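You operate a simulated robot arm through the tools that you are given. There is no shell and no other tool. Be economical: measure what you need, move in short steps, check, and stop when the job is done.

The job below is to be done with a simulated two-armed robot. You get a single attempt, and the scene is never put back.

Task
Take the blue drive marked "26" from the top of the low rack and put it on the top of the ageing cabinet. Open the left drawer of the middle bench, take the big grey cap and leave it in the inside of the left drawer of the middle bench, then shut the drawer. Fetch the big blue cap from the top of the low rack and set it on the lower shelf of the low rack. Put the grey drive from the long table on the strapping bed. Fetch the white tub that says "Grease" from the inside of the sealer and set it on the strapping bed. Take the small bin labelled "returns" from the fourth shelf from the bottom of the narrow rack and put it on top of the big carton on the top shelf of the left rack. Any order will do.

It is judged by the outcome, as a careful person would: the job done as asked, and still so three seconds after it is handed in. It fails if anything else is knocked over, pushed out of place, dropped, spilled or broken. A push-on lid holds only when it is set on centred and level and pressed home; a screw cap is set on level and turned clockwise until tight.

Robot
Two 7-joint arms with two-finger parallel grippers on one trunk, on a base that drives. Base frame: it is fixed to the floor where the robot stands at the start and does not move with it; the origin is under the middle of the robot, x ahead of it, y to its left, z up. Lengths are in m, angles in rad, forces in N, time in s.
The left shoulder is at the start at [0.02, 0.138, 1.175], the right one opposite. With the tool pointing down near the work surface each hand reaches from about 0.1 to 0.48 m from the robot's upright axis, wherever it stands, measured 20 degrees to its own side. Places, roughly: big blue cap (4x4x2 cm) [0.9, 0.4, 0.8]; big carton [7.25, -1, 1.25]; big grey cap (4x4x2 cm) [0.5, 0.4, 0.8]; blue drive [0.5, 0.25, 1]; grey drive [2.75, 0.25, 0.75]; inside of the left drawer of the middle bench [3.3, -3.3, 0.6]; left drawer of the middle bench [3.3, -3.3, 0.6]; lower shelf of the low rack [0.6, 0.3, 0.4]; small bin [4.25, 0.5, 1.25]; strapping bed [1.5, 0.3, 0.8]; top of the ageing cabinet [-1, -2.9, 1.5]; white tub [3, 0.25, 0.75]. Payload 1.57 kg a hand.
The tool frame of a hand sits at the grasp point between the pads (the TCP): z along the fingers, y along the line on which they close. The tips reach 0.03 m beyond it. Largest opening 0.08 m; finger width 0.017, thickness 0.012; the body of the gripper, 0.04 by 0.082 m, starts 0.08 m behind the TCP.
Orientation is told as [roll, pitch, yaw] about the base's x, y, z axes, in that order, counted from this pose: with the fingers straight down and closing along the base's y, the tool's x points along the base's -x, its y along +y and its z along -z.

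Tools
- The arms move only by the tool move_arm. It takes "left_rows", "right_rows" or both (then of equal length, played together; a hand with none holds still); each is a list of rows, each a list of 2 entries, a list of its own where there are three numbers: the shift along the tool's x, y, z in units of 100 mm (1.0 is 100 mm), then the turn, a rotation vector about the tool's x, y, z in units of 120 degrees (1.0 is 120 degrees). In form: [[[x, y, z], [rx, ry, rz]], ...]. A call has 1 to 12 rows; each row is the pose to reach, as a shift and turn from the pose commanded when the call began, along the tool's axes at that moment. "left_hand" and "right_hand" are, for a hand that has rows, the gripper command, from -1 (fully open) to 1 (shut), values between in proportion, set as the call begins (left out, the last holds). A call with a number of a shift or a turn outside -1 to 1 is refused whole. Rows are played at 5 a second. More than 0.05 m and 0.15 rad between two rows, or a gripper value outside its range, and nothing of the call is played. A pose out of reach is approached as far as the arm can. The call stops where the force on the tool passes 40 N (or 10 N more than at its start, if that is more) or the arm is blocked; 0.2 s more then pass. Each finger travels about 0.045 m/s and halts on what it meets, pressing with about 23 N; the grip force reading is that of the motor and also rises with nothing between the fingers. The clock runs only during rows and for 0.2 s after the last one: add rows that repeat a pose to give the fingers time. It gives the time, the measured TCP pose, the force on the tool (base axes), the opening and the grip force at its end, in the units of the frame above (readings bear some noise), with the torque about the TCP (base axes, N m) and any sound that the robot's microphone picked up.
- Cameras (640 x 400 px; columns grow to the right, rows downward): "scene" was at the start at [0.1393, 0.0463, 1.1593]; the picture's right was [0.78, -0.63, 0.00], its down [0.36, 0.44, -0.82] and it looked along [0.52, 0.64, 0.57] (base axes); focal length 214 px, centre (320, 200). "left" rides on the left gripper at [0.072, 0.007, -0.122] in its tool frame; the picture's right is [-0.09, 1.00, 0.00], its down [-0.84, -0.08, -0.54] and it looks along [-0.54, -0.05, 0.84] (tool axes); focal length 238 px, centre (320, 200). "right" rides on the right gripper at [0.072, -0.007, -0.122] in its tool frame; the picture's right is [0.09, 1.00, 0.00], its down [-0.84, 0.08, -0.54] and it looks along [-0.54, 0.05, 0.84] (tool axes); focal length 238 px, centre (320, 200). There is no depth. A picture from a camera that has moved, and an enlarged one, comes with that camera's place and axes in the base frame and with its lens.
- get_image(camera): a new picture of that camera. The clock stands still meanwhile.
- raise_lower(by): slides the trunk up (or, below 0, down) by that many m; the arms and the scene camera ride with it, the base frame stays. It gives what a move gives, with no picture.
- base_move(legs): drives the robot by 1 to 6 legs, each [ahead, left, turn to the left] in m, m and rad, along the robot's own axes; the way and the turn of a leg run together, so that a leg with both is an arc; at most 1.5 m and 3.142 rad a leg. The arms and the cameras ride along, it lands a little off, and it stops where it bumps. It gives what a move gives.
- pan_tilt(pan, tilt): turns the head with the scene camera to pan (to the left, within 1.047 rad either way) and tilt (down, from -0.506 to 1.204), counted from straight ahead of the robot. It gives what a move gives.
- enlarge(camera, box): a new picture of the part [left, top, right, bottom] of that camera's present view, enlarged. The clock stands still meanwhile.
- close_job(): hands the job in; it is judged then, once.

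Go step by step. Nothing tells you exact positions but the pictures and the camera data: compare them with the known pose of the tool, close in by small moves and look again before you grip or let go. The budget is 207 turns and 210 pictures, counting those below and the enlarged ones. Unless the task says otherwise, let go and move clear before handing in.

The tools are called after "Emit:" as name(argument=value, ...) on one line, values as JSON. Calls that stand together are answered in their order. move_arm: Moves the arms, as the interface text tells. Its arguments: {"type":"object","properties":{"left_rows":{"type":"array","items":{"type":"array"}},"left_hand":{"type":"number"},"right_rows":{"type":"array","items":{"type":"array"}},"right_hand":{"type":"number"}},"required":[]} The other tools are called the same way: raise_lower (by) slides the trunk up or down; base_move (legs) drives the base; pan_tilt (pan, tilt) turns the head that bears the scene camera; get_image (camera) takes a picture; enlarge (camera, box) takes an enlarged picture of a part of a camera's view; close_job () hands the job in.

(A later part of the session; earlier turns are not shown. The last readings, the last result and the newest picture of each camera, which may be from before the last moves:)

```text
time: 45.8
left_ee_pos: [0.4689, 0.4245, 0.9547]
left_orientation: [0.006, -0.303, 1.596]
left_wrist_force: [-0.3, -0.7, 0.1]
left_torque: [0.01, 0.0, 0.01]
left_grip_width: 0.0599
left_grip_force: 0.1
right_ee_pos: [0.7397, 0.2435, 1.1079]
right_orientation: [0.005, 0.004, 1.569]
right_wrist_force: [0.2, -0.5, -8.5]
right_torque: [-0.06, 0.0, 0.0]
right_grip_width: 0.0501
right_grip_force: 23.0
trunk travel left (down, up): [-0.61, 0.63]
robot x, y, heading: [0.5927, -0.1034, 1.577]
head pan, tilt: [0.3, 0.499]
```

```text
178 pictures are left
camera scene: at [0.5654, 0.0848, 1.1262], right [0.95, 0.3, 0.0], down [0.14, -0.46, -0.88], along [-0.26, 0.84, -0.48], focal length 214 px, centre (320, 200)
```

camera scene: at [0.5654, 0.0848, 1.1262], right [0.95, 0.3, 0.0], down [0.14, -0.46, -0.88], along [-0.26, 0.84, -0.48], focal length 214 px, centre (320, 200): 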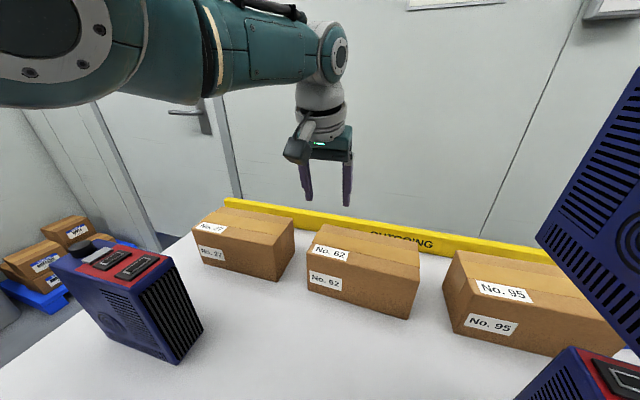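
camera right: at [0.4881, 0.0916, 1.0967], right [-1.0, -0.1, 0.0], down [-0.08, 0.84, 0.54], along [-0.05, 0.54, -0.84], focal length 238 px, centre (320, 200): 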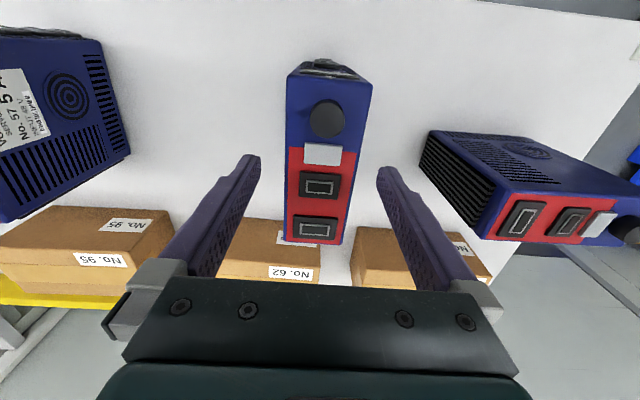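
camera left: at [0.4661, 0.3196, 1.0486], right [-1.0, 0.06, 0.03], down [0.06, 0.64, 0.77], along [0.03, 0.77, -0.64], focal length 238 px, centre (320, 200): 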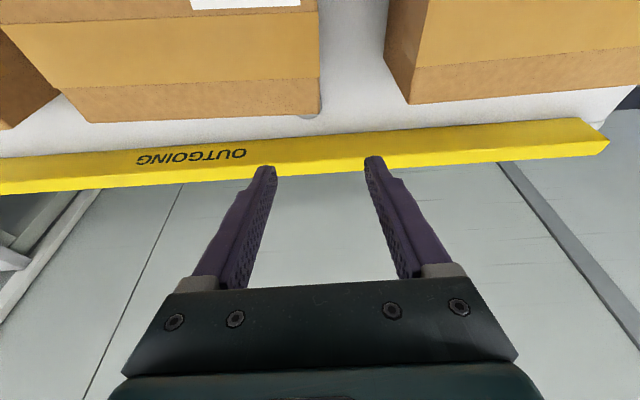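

The box edge is close, so I'll use less tilt and sit slightly behind cap centre; test reach at that pose first.

Emit:
move_arm(left_rows=[[[-0.05, -0.05, 0.1], [0, 0.035, 0]], [[-0.03, -0.05, 0.32], [0, 0.07, 0]], [[-0.03, -0.05, 0.32], [0, 0.07, 0]]])

Emit:
enlarge(camera="left", box=[200, 50, 440, 200])

Emit:
enlarge(camera="scene", box=[200, 130, 440, 280])

```text
time: 46.6
left_ee_pos: [0.467, 0.3961, 0.9337]
left_orientation: [0.004, -0.157, 1.595]
left_wrist_force: [-0.6, -0.9, 0.7]
left_torque: [-0.02, -0.01, 0.02]
left_grip_width: 0.0602
left_grip_force: 0.1
left hand out of reach, approached as far as the arm can: row 1, 2, 3
right_ee_pos: [0.7396, 0.2442, 1.1094]
right_orientation: [0.004, 0.003, 1.566]
right_wrist_force: [0.6, 0.0, -8.3]
right_torque: [-0.01, 0.0, 0.02]
right_grip_width: 0.0501
right_grip_force: 23.1
trunk travel left (down, up): [-0.61, 0.63]
robot x, y, heading: [0.5927, -0.1029, 1.579]
head pan, tilt: [0.3, 0.499]
```

```text
2.67 times, centred on (320, 125) of left
camera zoom: at [0.4638, 0.3064, 1.0423], right [-1.0, 0.06, 0.02], down [0.06, 0.74, 0.66], along [0.03, 0.66, -0.75], focal length 636 px, centre (320, 400)
```

zoom: 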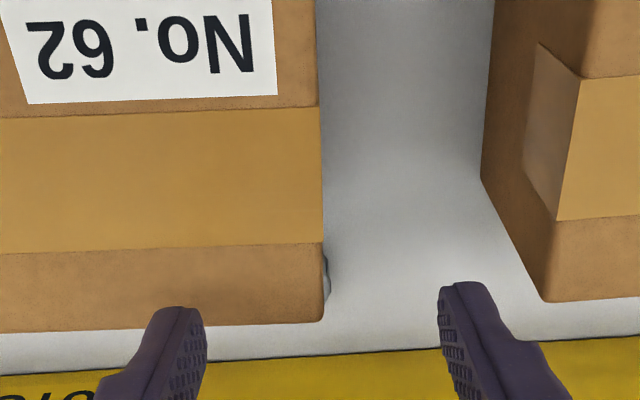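

```text
2.67 times, centred on (320, 205) of scene
camera zoom: at [0.5654, 0.0848, 1.1262], right [0.95, 0.3, 0.0], down [0.14, -0.46, -0.88], along [-0.27, 0.84, -0.48], focal length 572 px, centre (320, 187)
```

zoom: 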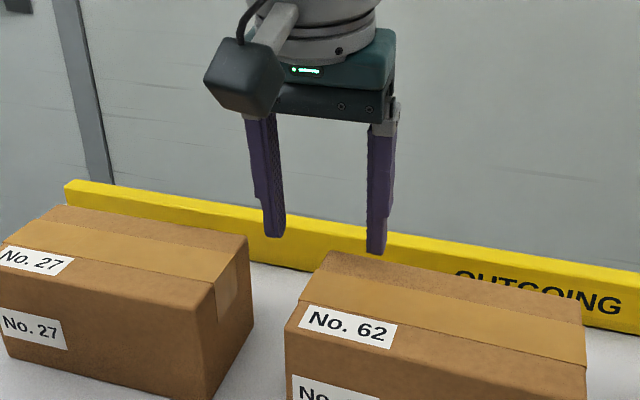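

Out of reach by 4 cm; I'll lift a little, creep the base 4.5 cm ahead, and look again.

Emit:
move_arm(left_rows=[[[0, 0, -0.4], [0, 0, 0]], [[0, -0.1, -0.4], [0, 0, 0]]])

Emit:
base_move(legs=[[0.045, 0, 0]])

Emit:
get_image(camera="left")

```text
time: 47.2
left_ee_pos: [0.476, 0.3909, 0.9721]
left_orientation: [0.006, -0.154, 1.599]
left_wrist_force: [-0.1, 0.5, 0.8]
left_torque: [0.03, -0.01, -0.01]
left_grip_width: 0.0602
left_grip_force: 0.1
right_ee_pos: [0.7404, 0.2427, 1.1086]
right_orientation: [0.003, 0.003, 1.568]
right_wrist_force: [-0.1, 0.4, -8.9]
right_torque: [-0.01, 0.0, -0.01]
right_grip_width: 0.05
right_grip_force: 22.9
trunk travel left (down, up): [-0.61, 0.63]
robot x, y, heading: [0.5882, -0.0995, 1.573]
head pan, tilt: [0.3, 0.499]
```

```text
time: 48.1
left_ee_pos: [0.4758, 0.4362, 0.974]
left_orientation: [0.007, -0.156, 1.598]
left_wrist_force: [0.9, 0.5, -0.1]
left_torque: [-0.01, -0.02, 0.01]
left_grip_width: 0.06
left_grip_force: 0.0
right_ee_pos: [0.7397, 0.2885, 1.1087]
right_orientation: [0.003, 0.004, 1.57]
right_wrist_force: [-0.5, 0.0, -8.5]
right_torque: [-0.01, -0.02, 0.0]
right_grip_width: 0.0498
right_grip_force: 23.0
trunk travel left (down, up): [-0.61, 0.63]
robot x, y, heading: [0.5904, -0.0556, 1.577]
head pan, tilt: [0.3, 0.499]
```

```text
175 pictures are left
camera left: at [0.4731, 0.3468, 1.0812], right [-1.0, 0.06, 0.02], down [0.06, 0.74, 0.67], along [0.03, 0.66, -0.75], focal length 238 px, centre (320, 200)
```

left: 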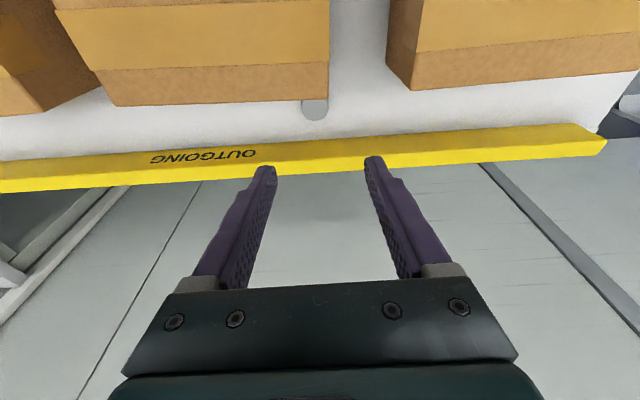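

Cap now (0.479, 0.430). Descend in stages.

Emit:
move_arm(left_rows=[[[0.1, -0.03, 0.2], [0, 0, 0]], [[0.15, -0.03, 0.5], [0, 0, 0]], [[0.17, -0.03, 0.75], [0, 0, 0]], [[0.17, -0.03, 0.75], [0, 0, 0]]], left_hand=-0.5)

Emit:
enlarge(camera="left", box=[200, 50, 440, 200])

Emit:
enlarge(camera="scene", box=[200, 130, 440, 280])

```text
time: 49.1
left_ee_pos: [0.4791, 0.4299, 0.8951]
left_orientation: [0.006, -0.156, 1.596]
left_wrist_force: [0.1, 0.2, 0.2]
left_torque: [-0.02, -0.01, 0.01]
left_grip_width: 0.0601
left_grip_force: 0.1
right_ee_pos: [0.7388, 0.2881, 1.1086]
right_orientation: [0.004, 0.006, 1.569]
right_wrist_force: [-0.4, 0.0, -8.8]
right_torque: [-0.06, 0.01, -0.02]
right_grip_width: 0.0498
right_grip_force: 22.8
trunk travel left (down, up): [-0.61, 0.63]
robot x, y, heading: [0.5912, -0.0585, 1.58]
head pan, tilt: [0.3, 0.499]
```

```text
2.67 times, centred on (320, 125) of left
camera zoom: at [0.4756, 0.3395, 1.0039], right [-1.0, 0.06, 0.02], down [0.06, 0.74, 0.67], along [0.03, 0.67, -0.75], focal length 636 px, centre (320, 400)
```

zoom: 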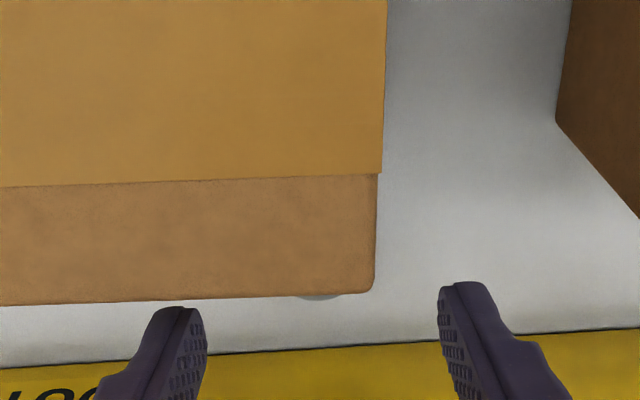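

```text
2.67 times, centred on (320, 205) of scene
camera zoom: at [0.5651, 0.1301, 1.1262], right [0.95, 0.3, 0.0], down [0.14, -0.46, -0.88], along [-0.27, 0.84, -0.48], focal length 572 px, centre (320, 187)
```

zoom: 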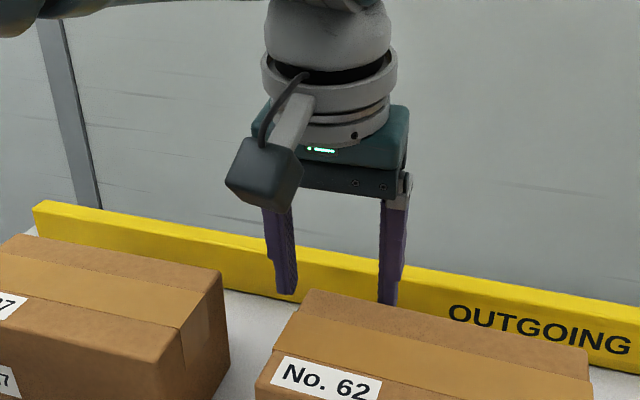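

Fingers straddle the cap behind the box. Final descent and close gently.

Emit:
move_arm(left_rows=[[[0.02, 0, 0.12], [0, 0, 0]], [[0.04, 0, 0.22], [0, 0, 0]], [[0.05, 0, 0.3], [0, 0, 0]], [[0.05, 0, 0.3], [0, 0, 0]]])

Emit:
move_arm(left_rows=[[[0, 0, 0], [0, 0, 0]], [[0, 0, 0], [0, 0, 0]], [[0, 0, 0], [0, 0, 0]], [[0, 0, 0], [0, 0, 0]]], left_hand=1)

Emit:
enlarge(camera="left", box=[200, 50, 440, 200])

```text
time: 50.1
left_ee_pos: [0.4751, 0.4229, 0.8711]
left_orientation: [0.005, -0.157, 1.597]
left_wrist_force: [-0.9, 2.0, 0.8]
left_torque: [-0.04, 0.0, 0.11]
left_grip_width: 0.0597
left_grip_force: 0.0
left hand out of reach, approached as far as the arm can: row 1, 2, 3, 4
right_ee_pos: [0.7402, 0.2904, 1.1084]
right_orientation: [0.004, 0.006, 1.568]
right_wrist_force: [-0.4, 0.3, -8.0]
right_torque: [-0.07, 0.0, 0.01]
right_grip_width: 0.05
right_grip_force: 23.3
trunk travel left (down, up): [-0.61, 0.63]
robot x, y, heading: [0.5918, -0.0552, 1.578]
head pan, tilt: [0.3, 0.499]
```

```text
time: 51.1
left_ee_pos: [0.4758, 0.4218, 0.871]
left_orientation: [0.007, -0.155, 1.598]
left_wrist_force: [-2.6, 0.7, -0.1]
left_torque: [-0.02, 0.0, -0.07]
left_grip_width: 0.0
left_grip_force: 16.0
right_ee_pos: [0.7395, 0.2874, 1.1087]
right_orientation: [0.004, 0.006, 1.569]
right_wrist_force: [-0.4, 0.7, -7.5]
right_torque: [0.01, -0.03, 0.02]
right_grip_width: 0.05
right_grip_force: 23.4
trunk travel left (down, up): [-0.61, 0.63]
robot x, y, heading: [0.5925, -0.0582, 1.578]
head pan, tilt: [0.3, 0.499]
```

```text
2.67 times, centred on (320, 125) of left
camera zoom: at [0.4718, 0.3318, 0.9799], right [-1.0, 0.06, 0.02], down [0.06, 0.74, 0.67], along [0.03, 0.66, -0.75], focal length 636 px, centre (320, 400)
```

zoom: 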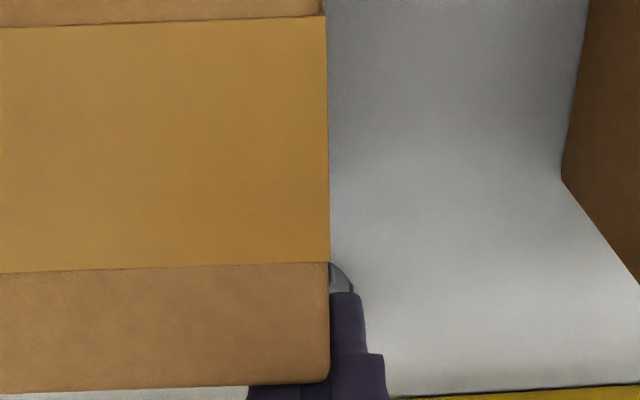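

The arm ran out of reach and closed above the cap. I'll open, lift, lower the trunk (more forward reach), keeping the drive high.

Emit:
move_arm(left_rows=[[[0, 0, 0], [0, 0, 0]], [[0, 0, 0], [0, 0, 0]], [[0, 0, 0], [0, 0, 0]], [[0, 0, -0.4], [0, 0, 0]], [[-0.05, 0, -0.7], [0, 0, 0]], [[-0.1, -0.03, -1.0], [0, 0, 0]], [[-0.1, -0.03, -1.0], [0, 0, 0]]], right_rows=[[[0, 0, -0.2], [0, 0, 0]], [[0, 0, -0.4], [0, 0, 0]], [[0, 0, -0.6], [0, 0, 0]], [[0, 0, -0.8], [0, 0, 0]], [[0, 0, -0.9], [0, 0, 0]], [[0, 0, -0.9], [0, 0, 0]], [[0, 0, -0.9], [0, 0, 0]]], left_hand=-0.5)

Emit:
raise_lower(by=-0.07)

Emit:
enlarge(camera="left", box=[200, 50, 440, 200])

```text
time: 52.0
left_ee_pos: [0.4763, 0.4188, 0.8883]
left_orientation: [0.008, -0.153, 1.597]
left_wrist_force: [0.9, 0.5, 0.2]
left_torque: [-0.02, 0.03, -0.02]
left_grip_width: 0.0601
left_grip_force: 0.0
right_ee_pos: [0.7428, 0.2719, 1.1184]
right_orientation: [-0.005, 0.19, 1.559]
right_wrist_force: [-0.1, 0.6, -8.4]
right_torque: [0.04, 0.01, 0.0]
right_grip_width: 0.05
right_grip_force: 23.4
trunk travel left (down, up): [-0.61, 0.63]
robot x, y, heading: [0.5897, -0.0522, 1.573]
head pan, tilt: [0.3, 0.499]
stopped in row 4 (right hand): the arm was blocked; the commanded pose is now the measured one
```

```text
time: 52.9
left_ee_pos: [0.4781, 0.42, 0.8304]
left_orientation: [0.004, -0.146, 1.594]
left_wrist_force: [-2.7, -2.8, 5.9]
left_torque: [-0.1, -0.11, -0.12]
left_grip_width: 0.058
left_grip_force: 0.0
right_ee_pos: [0.7423, 0.2751, 1.0594]
right_orientation: [-0.005, 0.188, 1.558]
right_wrist_force: [3.5, 7.9, 6.6]
right_torque: [0.12, -0.01, 0.0]
right_grip_width: 0.0497
right_grip_force: 22.7
trunk travel left (down, up): [-0.549, 0.691]
robot x, y, heading: [0.5901, -0.058, 1.586]
head pan, tilt: [0.3, 0.499]
stopped: the force on the tool passed its limit at 71 N (the readings are from after the stop); the commanded pose is now the measured one
```

```text
2.67 times, centred on (320, 125) of left
camera zoom: at [0.4733, 0.3308, 0.9409], right [-1.0, 0.07, 0.02], down [0.06, 0.75, 0.66], along [0.03, 0.66, -0.75], focal length 636 px, centre (320, 400)
```

zoom: 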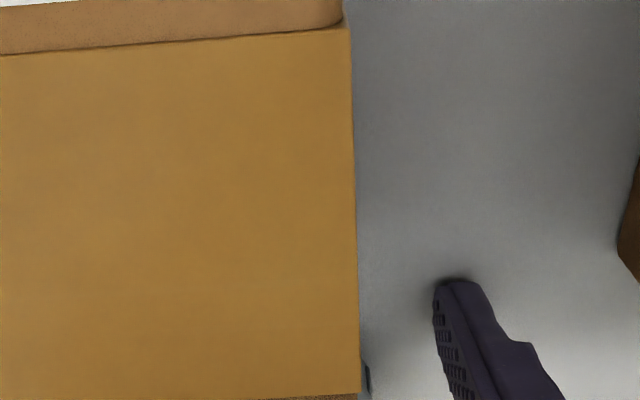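

The right arm hit its limit and the chained trunk move caused contact. Let me look before anything else.

Emit:
pan_tilt(pan=-0.2, tilt=0.8)

Emit:
get_image(camera="scene")

Emit:
get_image(camera="right")

Emit:
get_image(camera="left")

```text
time: 53.8
left_ee_pos: [0.4774, 0.4202, 0.8312]
left_orientation: [0.002, -0.147, 1.596]
left_wrist_force: [-2.6, -0.2, 6.2]
left_torque: [-0.02, -0.11, 0.01]
left_grip_width: 0.0577
left_grip_force: 0.1
right_ee_pos: [0.7433, 0.2738, 1.0594]
right_orientation: [-0.003, 0.188, 1.561]
right_wrist_force: [0.6, 6.3, 1.1]
right_torque: [0.17, 0.01, -0.01]
right_grip_width: 0.05
right_grip_force: 22.6
trunk travel left (down, up): [-0.549, 0.691]
robot x, y, heading: [0.5879, -0.0564, 1.58]
head pan, tilt: [-0.201, 0.799]
```

```text
170 pictures are left
camera scene: at [0.6079, 0.1244, 1.0398], right [0.98, -0.19, 0.0], down [-0.14, -0.7, -0.7], along [0.13, 0.69, -0.72], focal length 214 px, centre (320, 200)
```

scene: 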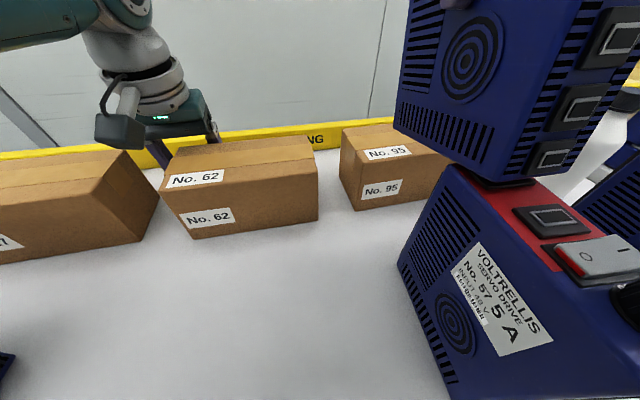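

```text
169 pictures are left
camera right: at [0.7489, 0.2271, 1.1921], right [-1.0, -0.08, 0.01], down [-0.07, 0.92, 0.38], along [-0.04, 0.37, -0.93], focal length 238 px, centre (320, 200)
```

right: 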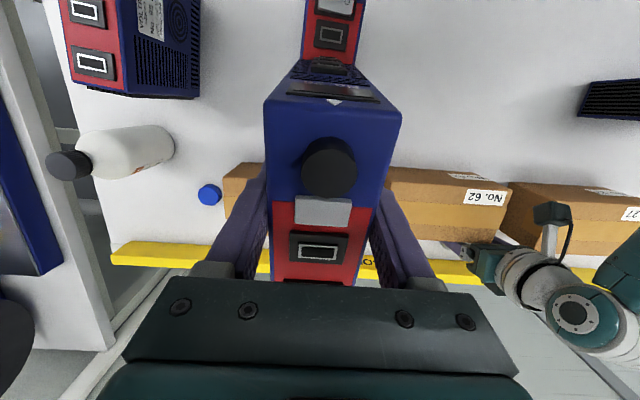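

```text
168 pictures are left
camera left: at [0.4732, 0.3307, 0.9408], right [-1.0, 0.07, 0.02], down [0.06, 0.75, 0.66], along [0.03, 0.66, -0.75], focal length 238 px, centre (320, 200)
```

left: 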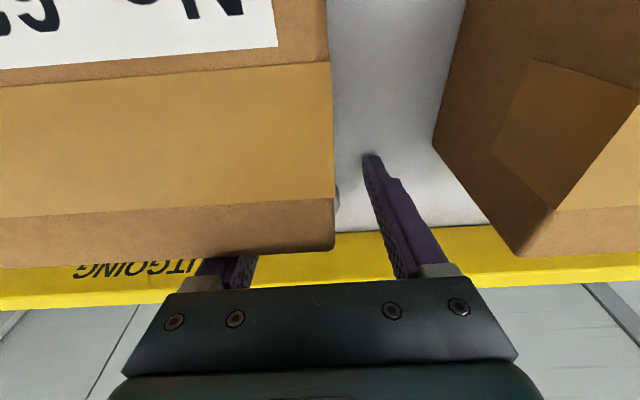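

The held drive just touches drive 57's top (small force); nothing has toppled. The table is really ≈0.80, so the cap is at y≈0.44. I'll first lift the right hand forward and level, off drive 57.

Emit:
move_arm(right_rows=[[[-0.05, 0, -0.1], [0, 0, 0]], [[-0.3, 0, -0.22], [0, -0.03, 0]], [[-0.6, 0, -0.34], [0, -0.06, 0]], [[-0.9, 0, -0.36], [0, -0.09, 0]], [[-0.9, 0, -0.36], [0, -0.09, 0]]])

Emit:
get_image(camera="scene")

```text
time: 55.0
left_ee_pos: [0.4772, 0.4189, 0.8316]
left_orientation: [0.003, -0.146, 1.596]
left_wrist_force: [-1.5, 5.8, 8.3]
left_torque: [0.18, -0.16, 0.22]
left_grip_width: 0.0583
left_grip_force: 0.0
right_ee_pos: [0.751, 0.3662, 1.0651]
right_orientation: [-0.002, 0.032, 1.546]
right_wrist_force: [0.5, 0.7, -9.1]
right_torque: [-0.01, 0.03, -0.01]
right_grip_width: 0.0499
right_grip_force: 22.8
trunk travel left (down, up): [-0.549, 0.691]
robot x, y, heading: [0.5899, -0.0531, 1.574]
head pan, tilt: [-0.201, 0.799]
```

```text
167 pictures are left
camera scene: at [0.6076, 0.124, 1.0397], right [0.98, -0.19, 0.0], down [-0.14, -0.7, -0.7], along [0.13, 0.69, -0.72], focal length 214 px, centre (320, 200)
```

scene: 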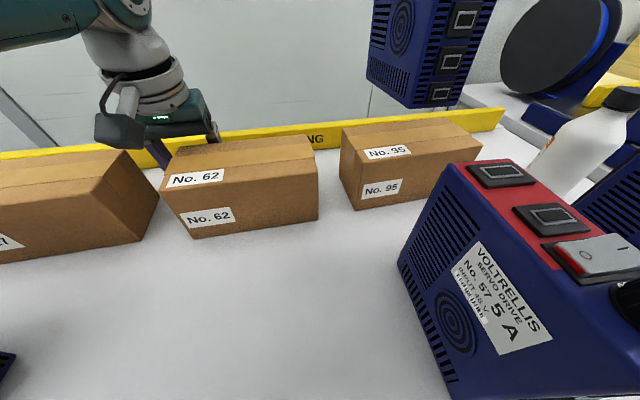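

Clear. Now nudge the left fingers up 6 mm and 18 mm further back around the cap, then look.

Emit:
move_arm(left_rows=[[[0, 0, -0.06], [0, 0, 0]], [[-0.09, -0.01, -0.05], [0, 0, 0]], [[-0.19, -0.02, -0.03], [0, 0, 0]], [[-0.19, -0.02, -0.03], [0, 0, 0]]])

Emit:
get_image(camera="left")

```text
time: 56.0
left_ee_pos: [0.4779, 0.4241, 0.8367]
left_orientation: [0.004, -0.143, 1.596]
left_wrist_force: [-0.4, 0.0, -1.0]
left_torque: [-0.01, -0.05, 0.01]
left_grip_width: 0.06
left_grip_force: 0.1
left hand out of reach, approached as far as the arm can: row 3, 4
right_ee_pos: [0.7495, 0.3651, 1.0656]
right_orientation: [-0.002, 0.034, 1.552]
right_wrist_force: [0.5, -0.2, -9.0]
right_torque: [-0.04, 0.03, 0.02]
right_grip_width: 0.0501
right_grip_force: 23.3
trunk travel left (down, up): [-0.549, 0.691]
robot x, y, heading: [0.5921, -0.0535, 1.579]
head pan, tilt: [-0.201, 0.799]
```

```text
166 pictures are left
camera left: at [0.4743, 0.336, 0.9459], right [-1.0, 0.07, 0.02], down [0.06, 0.75, 0.66], along [0.03, 0.65, -0.76], focal length 238 px, centre (320, 200)
```

left: 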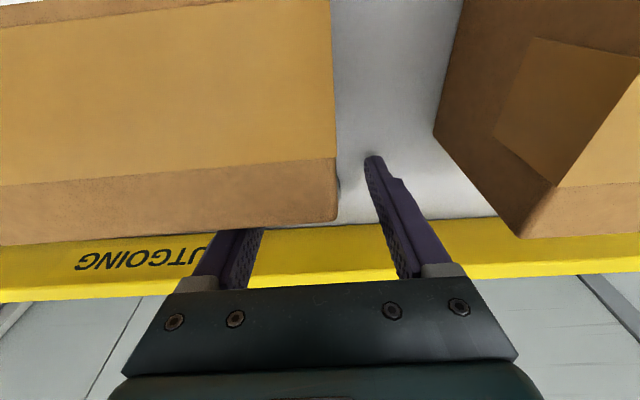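

Still 13 mm short; move the base 1.5 cm ahead, then close.

Emit:
base_move(legs=[[0.016, 0, 0]])

Emit:
move_arm(left_rows=[[[0, 0, 0], [0, 0, 0]], [[0, 0, 0], [0, 0, 0]], [[0, 0, 0], [0, 0, 0]], [[0, 0, 0], [0, 0, 0]]], left_hand=0.9)

Emit:
get_image(camera="left")

```text
time: 56.8
left_ee_pos: [0.4782, 0.4401, 0.836]
left_orientation: [0.002, -0.143, 1.595]
left_wrist_force: [-0.5, 0.6, -0.6]
left_torque: [-0.05, 0.0, 0.0]
left_grip_width: 0.0597
left_grip_force: 0.0
right_ee_pos: [0.7476, 0.3815, 1.0653]
right_orientation: [-0.005, 0.035, 1.554]
right_wrist_force: [0.0, 0.5, -8.7]
right_torque: [-0.04, 0.01, -0.03]
right_grip_width: 0.05
right_grip_force: 23.2
trunk travel left (down, up): [-0.549, 0.691]
robot x, y, heading: [0.594, -0.0396, 1.577]
head pan, tilt: [-0.201, 0.799]
```

```text
time: 57.8
left_ee_pos: [0.4789, 0.4399, 0.8368]
left_orientation: [0.004, -0.142, 1.595]
left_wrist_force: [0.9, 0.5, 1.2]
left_torque: [0.0, -0.05, -0.04]
left_grip_width: 0.029
left_grip_force: 22.9
right_ee_pos: [0.7477, 0.3815, 1.0644]
right_orientation: [-0.004, 0.036, 1.554]
right_wrist_force: [0.6, 0.1, -8.4]
right_torque: [-0.05, 0.01, -0.02]
right_grip_width: 0.0499
right_grip_force: 23.0
trunk travel left (down, up): [-0.549, 0.691]
robot x, y, heading: [0.5939, -0.0382, 1.573]
head pan, tilt: [-0.201, 0.799]
```

```text
165 pictures are left
camera left: at [0.4742, 0.3523, 0.9459], right [-1.0, 0.07, 0.02], down [0.06, 0.75, 0.66], along [0.03, 0.66, -0.75], focal length 238 px, centre (320, 200)
```

left: 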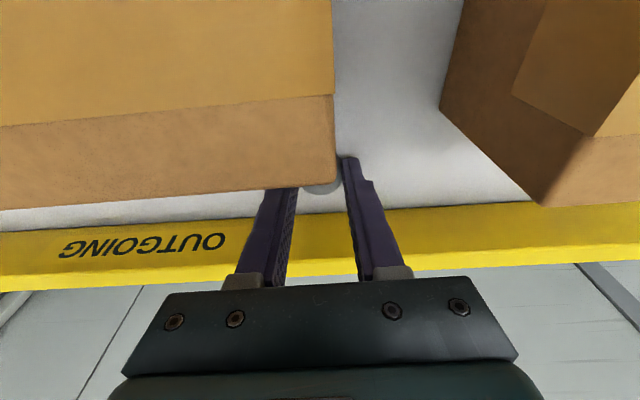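

Gripping at 29 mm suggests I'm holding the cap's rear part. Re-open, pull 12 mm toward the robot and close again.

Emit:
move_arm(left_rows=[[[0, 0, 0], [0, 0, 0]], [[0, 0, 0], [0, 0, 0]], [[0, 0, 0], [0, 0, 0]], [[0.06, 0, 0], [0, 0, 0]], [[0.12, 0, 0.02], [0, 0, 0]], [[0.12, 0, 0.02], [0, 0, 0]]], left_hand=-0.4)

Emit:
move_arm(left_rows=[[[0, 0, 0], [0, 0, 0]], [[0, 0, 0], [0, 0, 0]], [[0, 0, 0], [0, 0, 0]], [[0, 0, 0], [0, 0, 0]]], left_hand=0.9)

Emit:
enlarge(camera="left", box=[200, 90, 440, 240])

```text
time: 59.2
left_ee_pos: [0.4799, 0.4289, 0.8323]
left_orientation: [0.004, -0.141, 1.594]
left_wrist_force: [0.3, 0.7, -0.8]
left_torque: [-0.01, 0.04, 0.01]
left_grip_width: 0.056
left_grip_force: 0.2
right_ee_pos: [0.7479, 0.3809, 1.0623]
right_orientation: [-0.004, 0.038, 1.553]
right_wrist_force: [-0.8, -0.8, -8.2]
right_torque: [-0.02, 0.03, -0.03]
right_grip_width: 0.0497
right_grip_force: 23.1
trunk travel left (down, up): [-0.549, 0.691]
robot x, y, heading: [0.5916, -0.036, 1.577]
head pan, tilt: [-0.201, 0.799]
```

```text
time: 60.2
left_ee_pos: [0.4777, 0.429, 0.8317]
left_orientation: [0.004, -0.142, 1.595]
left_wrist_force: [-0.5, 0.0, -0.8]
left_torque: [0.02, 0.03, 0.02]
left_grip_width: 0.0265
left_grip_force: 23.4
right_ee_pos: [0.7488, 0.3812, 1.063]
right_orientation: [-0.004, 0.038, 1.554]
right_wrist_force: [0.6, -0.1, -8.0]
right_torque: [-0.04, -0.02, -0.02]
right_grip_width: 0.0499
right_grip_force: 23.0
trunk travel left (down, up): [-0.549, 0.691]
robot x, y, heading: [0.5868, -0.0397, 1.576]
head pan, tilt: [-0.201, 0.799]
```

```text
2.67 times, centred on (320, 165) of left
camera zoom: at [0.4749, 0.3408, 0.9423], right [-1.0, 0.07, 0.02], down [0.06, 0.75, 0.66], along [0.03, 0.65, -0.76], focal length 636 px, centre (320, 293)
```

zoom: 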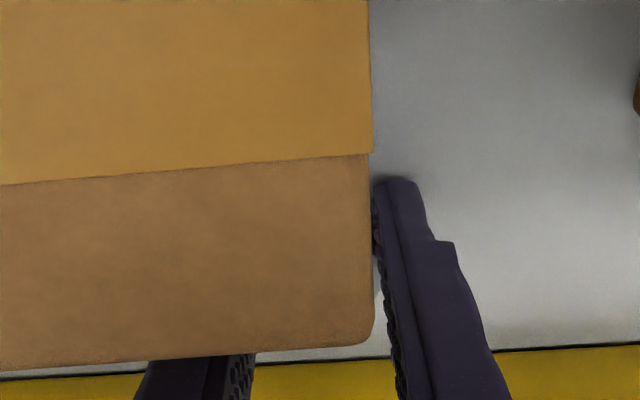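

The cap seems to be only ≈29 mm across, so the first grip was near the diameter. Go back 9 mm and regrip.

Emit:
move_arm(left_rows=[[[0, 0, 0], [0, 0, 0]], [[0, 0, 0], [0, 0, 0]], [[-0.05, 0, -0.02], [0, 0, 0]], [[-0.1, 0, -0.02], [0, 0, 0]], [[-0.1, 0, -0.02], [0, 0, 0]]], left_hand=-0.1)

Emit:
move_arm(left_rows=[[[0, 0, 0], [0, 0, 0]], [[0, 0, 0], [0, 0, 0]], [[0, 0, 0], [0, 0, 0]], [[0, 0, -0.1], [0, 0, 0]], [[0, 0, -0.35], [0, 0, 0]], [[0, 0, -0.7], [0, 0, 0]], [[0, 0, -1.0], [0, 0, 0]]], left_hand=0.9)

Emit:
get_image(camera="left")

```text
time: 61.4
left_ee_pos: [0.4778, 0.4393, 0.8358]
left_orientation: [0.004, -0.144, 1.595]
left_wrist_force: [0.7, 0.1, -0.1]
left_torque: [-0.02, 0.02, 0.02]
left_grip_width: 0.0438
left_grip_force: 0.0
right_ee_pos: [0.7474, 0.38, 1.0627]
right_orientation: [-0.005, 0.038, 1.553]
right_wrist_force: [-0.5, 0.0, -7.8]
right_torque: [0.0, -0.02, 0.0]
right_grip_width: 0.05
right_grip_force: 22.8
trunk travel left (down, up): [-0.549, 0.691]
robot x, y, heading: [0.5911, -0.0415, 1.578]
head pan, tilt: [-0.201, 0.799]
```

```text
time: 63.0
left_ee_pos: [0.4796, 0.4229, 0.9366]
left_orientation: [0.003, -0.143, 1.595]
left_wrist_force: [0.4, -0.1, -0.3]
left_torque: [0.02, -0.05, -0.03]
left_grip_width: 0.0292
left_grip_force: 23.2
right_ee_pos: [0.7471, 0.3812, 1.0622]
right_orientation: [-0.006, 0.036, 1.553]
right_wrist_force: [1.1, 0.0, -8.5]
right_torque: [0.01, 0.0, -0.01]
right_grip_width: 0.05
right_grip_force: 22.9
trunk travel left (down, up): [-0.549, 0.691]
robot x, y, heading: [0.5907, -0.0432, 1.58]
head pan, tilt: [-0.201, 0.799]
```

```text
163 pictures are left
camera left: at [0.4761, 0.335, 1.0466], right [-1.0, 0.07, 0.02], down [0.06, 0.75, 0.66], along [0.03, 0.65, -0.76], focal length 238 px, centre (320, 200)
```

left: 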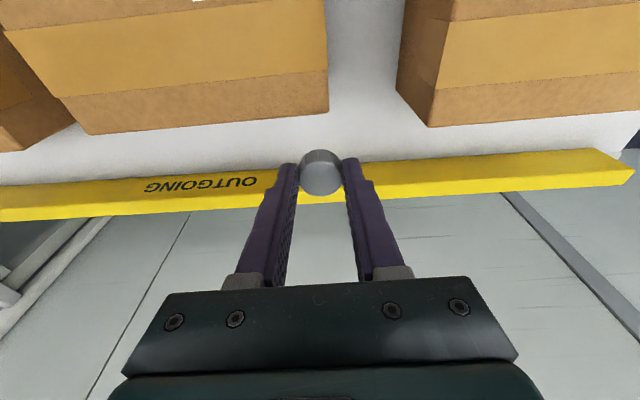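

Got the grey cap. Raise the trunk well clear and back away from the rack, then check the rack from the earlier viewpoint.

Emit:
raise_lower(by=0.25)

Emit:
base_move(legs=[[-0.31, 0.09, 0]])

Emit:
pan_tilt(pan=0, tilt=0.7)

Emit:
enlarge(camera="scene", box=[220, 170, 500, 345])

```text
time: 65.5
left_ee_pos: [0.4802, 0.4242, 1.1868]
left_orientation: [0.002, -0.142, 1.597]
left_wrist_force: [0.2, 0.5, -1.2]
left_torque: [-0.02, 0.02, 0.01]
left_grip_width: 0.0291
left_grip_force: 22.6
right_ee_pos: [0.7476, 0.3811, 1.3126]
right_orientation: [-0.006, 0.035, 1.554]
right_wrist_force: [0.6, 0.2, -7.6]
right_torque: [-0.03, -0.01, -0.01]
right_grip_width: 0.0497
right_grip_force: 22.9
trunk travel left (down, up): [-0.799, 0.441]
robot x, y, heading: [0.5891, -0.0402, 1.576]
head pan, tilt: [-0.201, 0.799]
```

```text
time: 67.7
left_ee_pos: [0.39, 0.1152, 1.1863]
left_orientation: [0.003, -0.143, 1.6]
left_wrist_force: [-1.5, -0.4, 0.0]
left_torque: [0.01, -0.01, 0.01]
left_grip_width: 0.0291
left_grip_force: 23.3
right_ee_pos: [0.6578, 0.0719, 1.3135]
right_orientation: [-0.007, 0.037, 1.556]
right_wrist_force: [0.3, 1.0, -9.3]
right_torque: [0.0, 0.0, -0.02]
right_grip_width: 0.0496
right_grip_force: 23.1
trunk travel left (down, up): [-0.799, 0.441]
robot x, y, heading: [0.5018, -0.3475, 1.585]
head pan, tilt: [-0.201, 0.799]
```

```text
time: 68.4
left_ee_pos: [0.3895, 0.1139, 1.1853]
left_orientation: [0.002, -0.142, 1.599]
left_wrist_force: [-0.4, 0.0, 0.2]
left_torque: [0.0, 0.02, 0.0]
left_grip_width: 0.0287
left_grip_force: 23.0
right_ee_pos: [0.6579, 0.0713, 1.3131]
right_orientation: [-0.005, 0.04, 1.557]
right_wrist_force: [0.1, -0.5, -8.1]
right_torque: [-0.04, 0.01, -0.02]
right_grip_width: 0.05
right_grip_force: 22.2
trunk travel left (down, up): [-0.799, 0.441]
robot x, y, heading: [0.5041, -0.3494, 1.58]
head pan, tilt: [0.0, 0.7]
```

```text
2.29 times, centred on (360, 258) of scene
camera zoom: at [0.5027, -0.1655, 1.2976], right [1.0, 0.01, 0.0], down [0.01, -0.64, -0.76], along [-0.01, 0.76, -0.64], focal length 490 px, centre (229, 69)
```

zoom: 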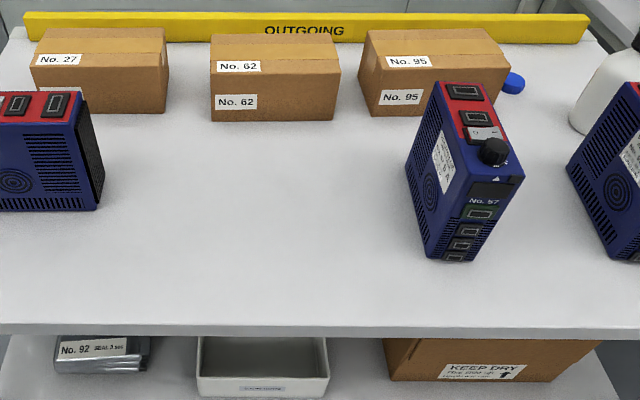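

Drive 57 is unmoved; box 62's left end shifted about 1 cm toward the robot, which I'll nudge back later. Now turn toward the ageing cabinet and look.

Emit:
base_move(legs=[[-0.45, 0, 0], [0, 0, 2.6]])

Emit:
pan_tilt(pan=0, tilt=0.25)

Emit:
get_image(camera="scene")

Emit:
pan_tilt(pan=0.9, tilt=0.35)

Emit:
get_image(camera="scene")

```text
time: 77.3
left_ee_pos: [0.3652, -1.2494, 1.1864]
left_orientation: [0.003, -0.143, -2.082]
left_wrist_force: [-0.2, -0.7, 0.2]
left_torque: [0.02, 0.02, 0.04]
left_grip_width: 0.0289
left_grip_force: 23.1
right_ee_pos: [0.1563, -1.0746, 1.3129]
right_orientation: [-0.005, 0.037, -2.121]
right_wrist_force: [0.5, -1.1, -8.2]
right_torque: [0.01, -0.04, -0.01]
right_grip_width: 0.05
right_grip_force: 22.7
trunk travel left (down, up): [-0.799, 0.441]
robot x, y, heading: [0.5048, -0.7956, -2.1]
head pan, tilt: [0.0, 0.7]
```

```text
time: 78.2
left_ee_pos: [0.3658, -1.2478, 1.1851]
left_orientation: [0.003, -0.142, -2.08]
left_wrist_force: [0.6, 0.1, -0.6]
left_torque: [0.02, -0.01, 0.0]
left_grip_width: 0.0289
left_grip_force: 23.0
right_ee_pos: [0.1575, -1.0751, 1.3143]
right_orientation: [-0.003, 0.038, -2.121]
right_wrist_force: [-0.3, 0.5, -8.5]
right_torque: [0.0, 0.0, 0.03]
right_grip_width: 0.0497
right_grip_force: 23.1
trunk travel left (down, up): [-0.799, 0.441]
robot x, y, heading: [0.5034, -0.7949, -2.1]
head pan, tilt: [0.0, 0.25]
```

```text
161 pictures are left
camera scene: at [0.4106, -0.9602, 1.3384], right [-0.86, 0.5, 0.0], down [0.13, 0.21, -0.97], along [-0.49, -0.84, -0.25], focal length 214 px, centre (320, 200)
```

scene: 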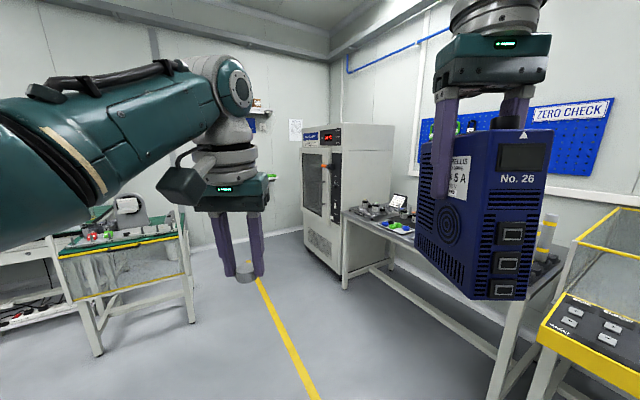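

```text
time: 79.4
left_ee_pos: [0.3656, -1.2482, 1.187]
left_orientation: [0.003, -0.144, -2.081]
left_wrist_force: [-0.1, 0.3, -1.0]
left_torque: [0.03, 0.03, -0.02]
left_grip_width: 0.029
left_grip_force: 22.9
right_ee_pos: [0.1581, -1.077, 1.3133]
right_orientation: [-0.007, 0.038, -2.122]
right_wrist_force: [-0.3, -0.7, -7.9]
right_torque: [0.02, -0.02, 0.01]
right_grip_width: 0.0497
right_grip_force: 22.5
trunk travel left (down, up): [-0.799, 0.441]
robot x, y, heading: [0.5037, -0.7941, -2.101]
head pan, tilt: [0.901, 0.351]
```

```text
160 pictures are left
camera scene: at [0.4915, -0.9663, 1.329], right [-0.93, -0.36, 0.0], down [-0.12, 0.32, -0.94], along [0.34, -0.87, -0.34], focal length 214 px, centre (320, 200)
```

scene: 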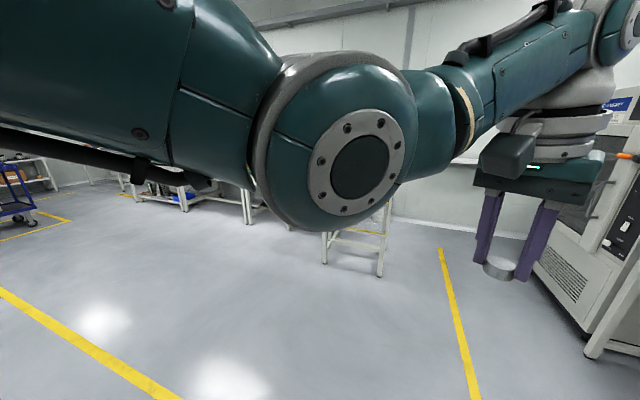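

The white oven-like unit ahead is the ageing cabinet (top ≈1.5). I'll drive closer on its +x side and raise the trunk.

Emit:
base_move(legs=[[0.7, 0.2, 0], [0.65, 0.2, 0]])

Emit:
raise_lower(by=0.4)

Emit:
pan_tilt(pan=-0.5, tilt=0.5)

Emit:
get_image(camera="scene")

```text
time: 86.6
left_ee_pos: [0.039, -2.6045, 1.1861]
left_orientation: [0.005, -0.144, -2.092]
left_wrist_force: [-0.8, -0.4, 0.3]
left_torque: [0.02, -0.02, 0.02]
left_grip_width: 0.029
left_grip_force: 22.9
right_ee_pos: [-0.1689, -2.4297, 1.3133]
right_orientation: [-0.006, 0.039, -2.133]
right_wrist_force: [0.4, -0.3, -8.4]
right_torque: [0.01, -0.02, 0.01]
right_grip_width: 0.0496
right_grip_force: 22.6
trunk travel left (down, up): [-0.799, 0.441]
robot x, y, heading: [0.1862, -2.1486, -2.111]
head pan, tilt: [0.901, 0.351]
```

```text
time: 90.5
left_ee_pos: [0.0379, -2.6043, 1.5867]
left_orientation: [0.003, -0.142, -2.092]
left_wrist_force: [0.1, -0.3, 0.2]
left_torque: [0.01, 0.01, -0.02]
left_grip_width: 0.0289
left_grip_force: 22.5
right_ee_pos: [-0.168, -2.4288, 1.7126]
right_orientation: [-0.006, 0.038, -2.133]
right_wrist_force: [0.6, 0.2, -8.7]
right_torque: [0.0, 0.0, 0.0]
right_grip_width: 0.0501
right_grip_force: 22.6
trunk travel left (down, up): [-1.199, 0.041]
robot x, y, heading: [0.182, -2.1521, -2.116]
head pan, tilt: [0.901, 0.351]
```

```text
time: 92.0
left_ee_pos: [0.0383, -2.6053, 1.5858]
left_orientation: [0.002, -0.144, -2.092]
left_wrist_force: [-0.2, 0.5, -0.6]
left_torque: [-0.01, 0.03, 0.04]
left_grip_width: 0.029
left_grip_force: 23.8
right_ee_pos: [-0.1685, -2.4284, 1.7135]
right_orientation: [-0.005, 0.039, -2.133]
right_wrist_force: [1.0, 0.1, -7.9]
right_torque: [-0.01, -0.02, 0.01]
right_grip_width: 0.0498
right_grip_force: 22.6
trunk travel left (down, up): [-1.199, 0.041]
robot x, y, heading: [0.1847, -2.1497, -2.108]
head pan, tilt: [-0.499, 0.499]
```

```text
159 pictures are left
camera scene: at [0.0563, -2.2826, 1.7153], right [-0.51, 0.86, 0.0], down [0.41, 0.24, -0.88], along [-0.76, -0.45, -0.48], focal length 214 px, centre (320, 200)
```

scene: 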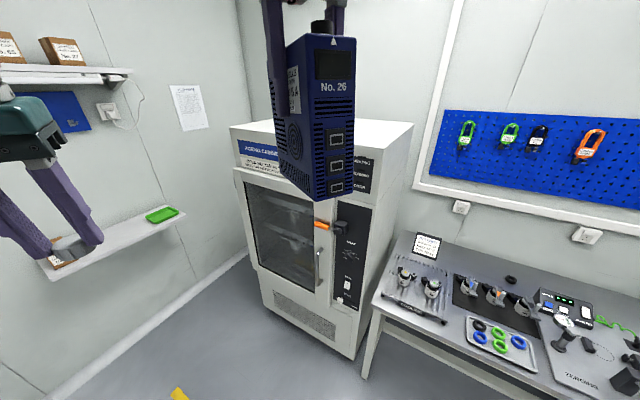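

Cabinet top ≈ z 1.5, spanning x −0.7…−1.35, y −2.5…−3.3. Turn to face it, sidestep in front, and look at its top.

Emit:
base_move(legs=[[0, 0, -1.03], [0.15, 0.6, 0]])

Emit:
pan_tilt(pan=0, tilt=0.5)

Emit:
get_image(camera="scene")

Emit:
get_image(camera="right")

```text
time: 98.1
left_ee_pos: [-0.4283, -2.8684, 1.5869]
left_orientation: [0.005, -0.142, -3.121]
left_wrist_force: [0.6, -0.2, -0.3]
left_torque: [0.0, 0.0, -0.01]
left_grip_width: 0.0291
left_grip_force: 22.6
right_ee_pos: [-0.3836, -2.602, 1.7129]
right_orientation: [-0.006, 0.038, 3.124]
right_wrist_force: [1.0, 0.0, -7.7]
right_torque: [0.02, -0.01, 0.01]
right_grip_width: 0.05
right_grip_force: 23.0
trunk travel left (down, up): [-1.199, 0.041]
robot x, y, heading: [0.0396, -2.7554, -3.135]
head pan, tilt: [-0.499, 0.499]
```

```text
time: 99.0
left_ee_pos: [-0.4279, -2.8674, 1.5866]
left_orientation: [0.003, -0.143, -3.119]
left_wrist_force: [-0.7, 0.1, -0.6]
left_torque: [0.0, -0.01, -0.01]
left_grip_width: 0.029
left_grip_force: 22.9
right_ee_pos: [-0.3845, -2.6004, 1.7124]
right_orientation: [-0.005, 0.039, 3.123]
right_wrist_force: [-0.1, 0.6, -8.1]
right_torque: [-0.01, -0.02, -0.03]
right_grip_width: 0.0498
right_grip_force: 23.2
trunk travel left (down, up): [-1.199, 0.041]
robot x, y, heading: [0.0391, -2.7607, -3.138]
head pan, tilt: [0.0, 0.499]
```

```text
158 pictures are left
camera scene: at [-0.1529, -2.7591, 1.7153], right [0.0, 1.0, 0.0], down [0.48, 0.0, -0.88], along [-0.88, 0.0, -0.48], focal length 214 px, centre (320, 200)
```

scene: 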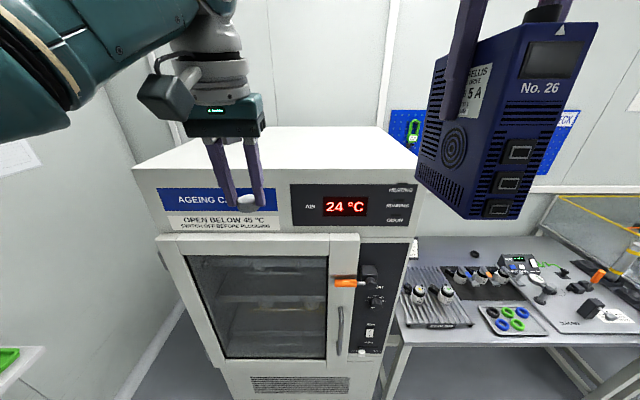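

```text
157 pictures are left
camera right: at [-0.3171, -2.5953, 1.8374], right [0.07, -1.0, 0.0], down [-0.86, -0.06, 0.51], along [-0.51, -0.04, -0.86], focal length 238 px, centre (320, 200)
```

right: 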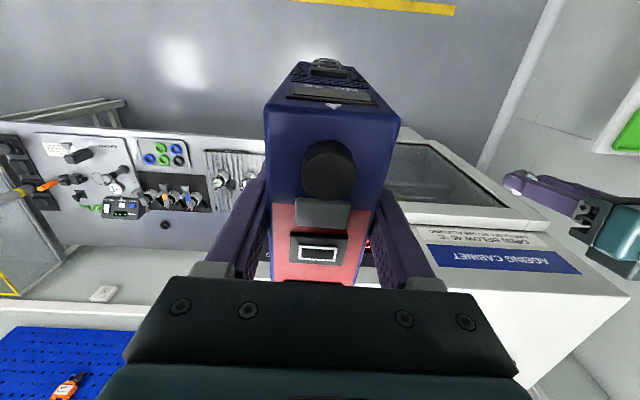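

Top is clear. Move in over it (raise the left hand slightly), levelling the drive.

Emit:
move_arm(left_rows=[[[0, 0, -0.2], [0, 0, 0]], [[0, 0, -0.5], [0, 0, 0]], [[0, 0, -0.5], [0, 0, 0]]], right_rows=[[[0, 0, 0], [0, -0.01, 0]], [[0, 0, 0], [0, -0.018, 0]], [[0, 0, 0], [0, -0.018, 0]]])

Emit:
base_move(legs=[[0.25, 0.1, 0], [0.24, 0, 0]])

Emit:
get_image(camera="scene")

Emit:
get_image(camera="right")

```text
time: 99.8
left_ee_pos: [-0.42, -2.8684, 1.6356]
left_orientation: [0.002, -0.143, -3.118]
left_wrist_force: [0.1, -0.7, -0.2]
left_torque: [-0.02, 0.0, 0.0]
left_grip_width: 0.0289
left_grip_force: 23.0
right_ee_pos: [-0.3837, -2.601, 1.713]
right_orientation: [-0.005, 0.0, 3.122]
right_wrist_force: [-0.2, 0.8, -7.6]
right_torque: [0.0, -0.03, -0.02]
right_grip_width: 0.05
right_grip_force: 23.1
trunk travel left (down, up): [-1.199, 0.041]
robot x, y, heading: [0.034, -2.7615, -3.137]
head pan, tilt: [0.0, 0.499]
```

```text
time: 103.1
left_ee_pos: [-0.9038, -2.9738, 1.6363]
left_orientation: [0.004, -0.144, -3.114]
left_wrist_force: [0.6, -0.1, -0.3]
left_torque: [-0.01, -0.01, 0.0]
left_grip_width: 0.0288
left_grip_force: 22.9
right_ee_pos: [-0.8691, -2.7053, 1.7129]
right_orientation: [-0.005, 0.003, 3.128]
right_wrist_force: [-1.1, -0.4, -7.6]
right_torque: [-0.02, 0.0, 0.02]
right_grip_width: 0.0498
right_grip_force: 22.8
trunk travel left (down, up): [-1.199, 0.041]
robot x, y, heading: [-0.446, -2.8613, -3.131]
head pan, tilt: [0.0, 0.499]
```

```text
156 pictures are left
camera scene: at [-0.6376, -2.8635, 1.7153], right [-0.01, 1.0, 0.0], down [0.48, 0.0, -0.88], along [-0.88, -0.01, -0.48], focal length 214 px, centre (320, 200)
```

scene: 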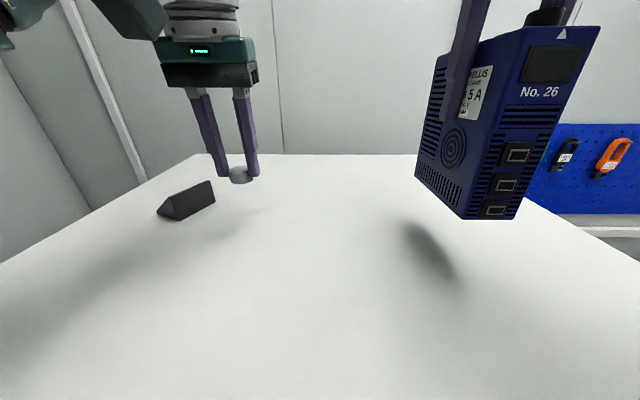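

```text
155 pictures are left
camera right: at [-0.7973, -2.7004, 1.8345], right [0.08, -1.0, -0.01], down [-0.84, -0.07, 0.54], along [-0.54, -0.04, -0.84], focal length 238 px, centre (320, 200)
```

right: 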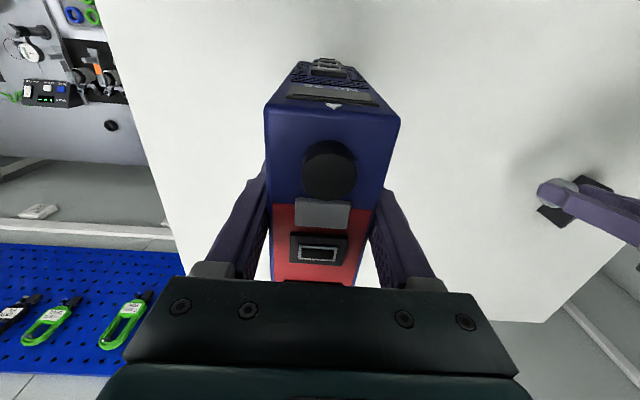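

Clear space under the drive; a small black wedge lies under the left hand, so I'll lower only the right arm, stopping on contact.

Emit:
move_arm(right_rows=[[[0, 0, 0.3], [0, 0, 0]], [[0, 0, 0.55], [0, 0, 0]], [[0, 0, 0.7], [0, 0, 0]], [[0, 0, 0.76], [0, 0, 0]], [[0, 0, 0.8], [0, 0, 0]], [[0, 0, 0.84], [0, 0, 0]], [[0, 0, 0.84], [0, 0, 0]]])

Emit:
get_image(camera="scene")

```text
time: 104.7
left_ee_pos: [-0.9039, -2.9741, 1.6368]
left_orientation: [0.002, -0.144, -3.113]
left_wrist_force: [0.6, -0.5, -0.9]
left_torque: [0.02, 0.02, -0.02]
left_grip_width: 0.0289
left_grip_force: 23.4
right_ee_pos: [-0.8707, -2.7047, 1.6333]
right_orientation: [-0.002, -0.007, 3.129]
right_wrist_force: [-0.3, 1.7, 17.5]
right_torque: [0.04, -0.9, 0.16]
right_grip_width: 0.0499
right_grip_force: 23.7
trunk travel left (down, up): [-1.199, 0.041]
robot x, y, heading: [-0.4457, -2.8593, -3.133]
head pan, tilt: [0.0, 0.499]
stopped in row 7 (right hand): the force on the tool passed its limit at 41 N (the readings are from after the stop); the commanded pose is now the measured one
```

```text
154 pictures are left
camera scene: at [-0.6379, -2.8632, 1.7155], right [-0.01, 1.0, 0.0], down [0.48, 0.01, -0.88], along [-0.88, -0.01, -0.48], focal length 214 px, centre (320, 200)
```

scene: 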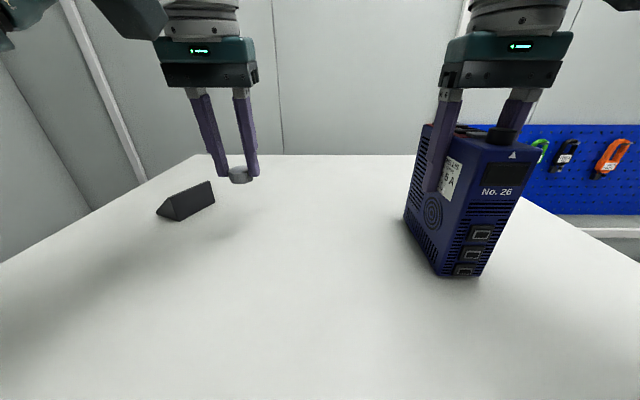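

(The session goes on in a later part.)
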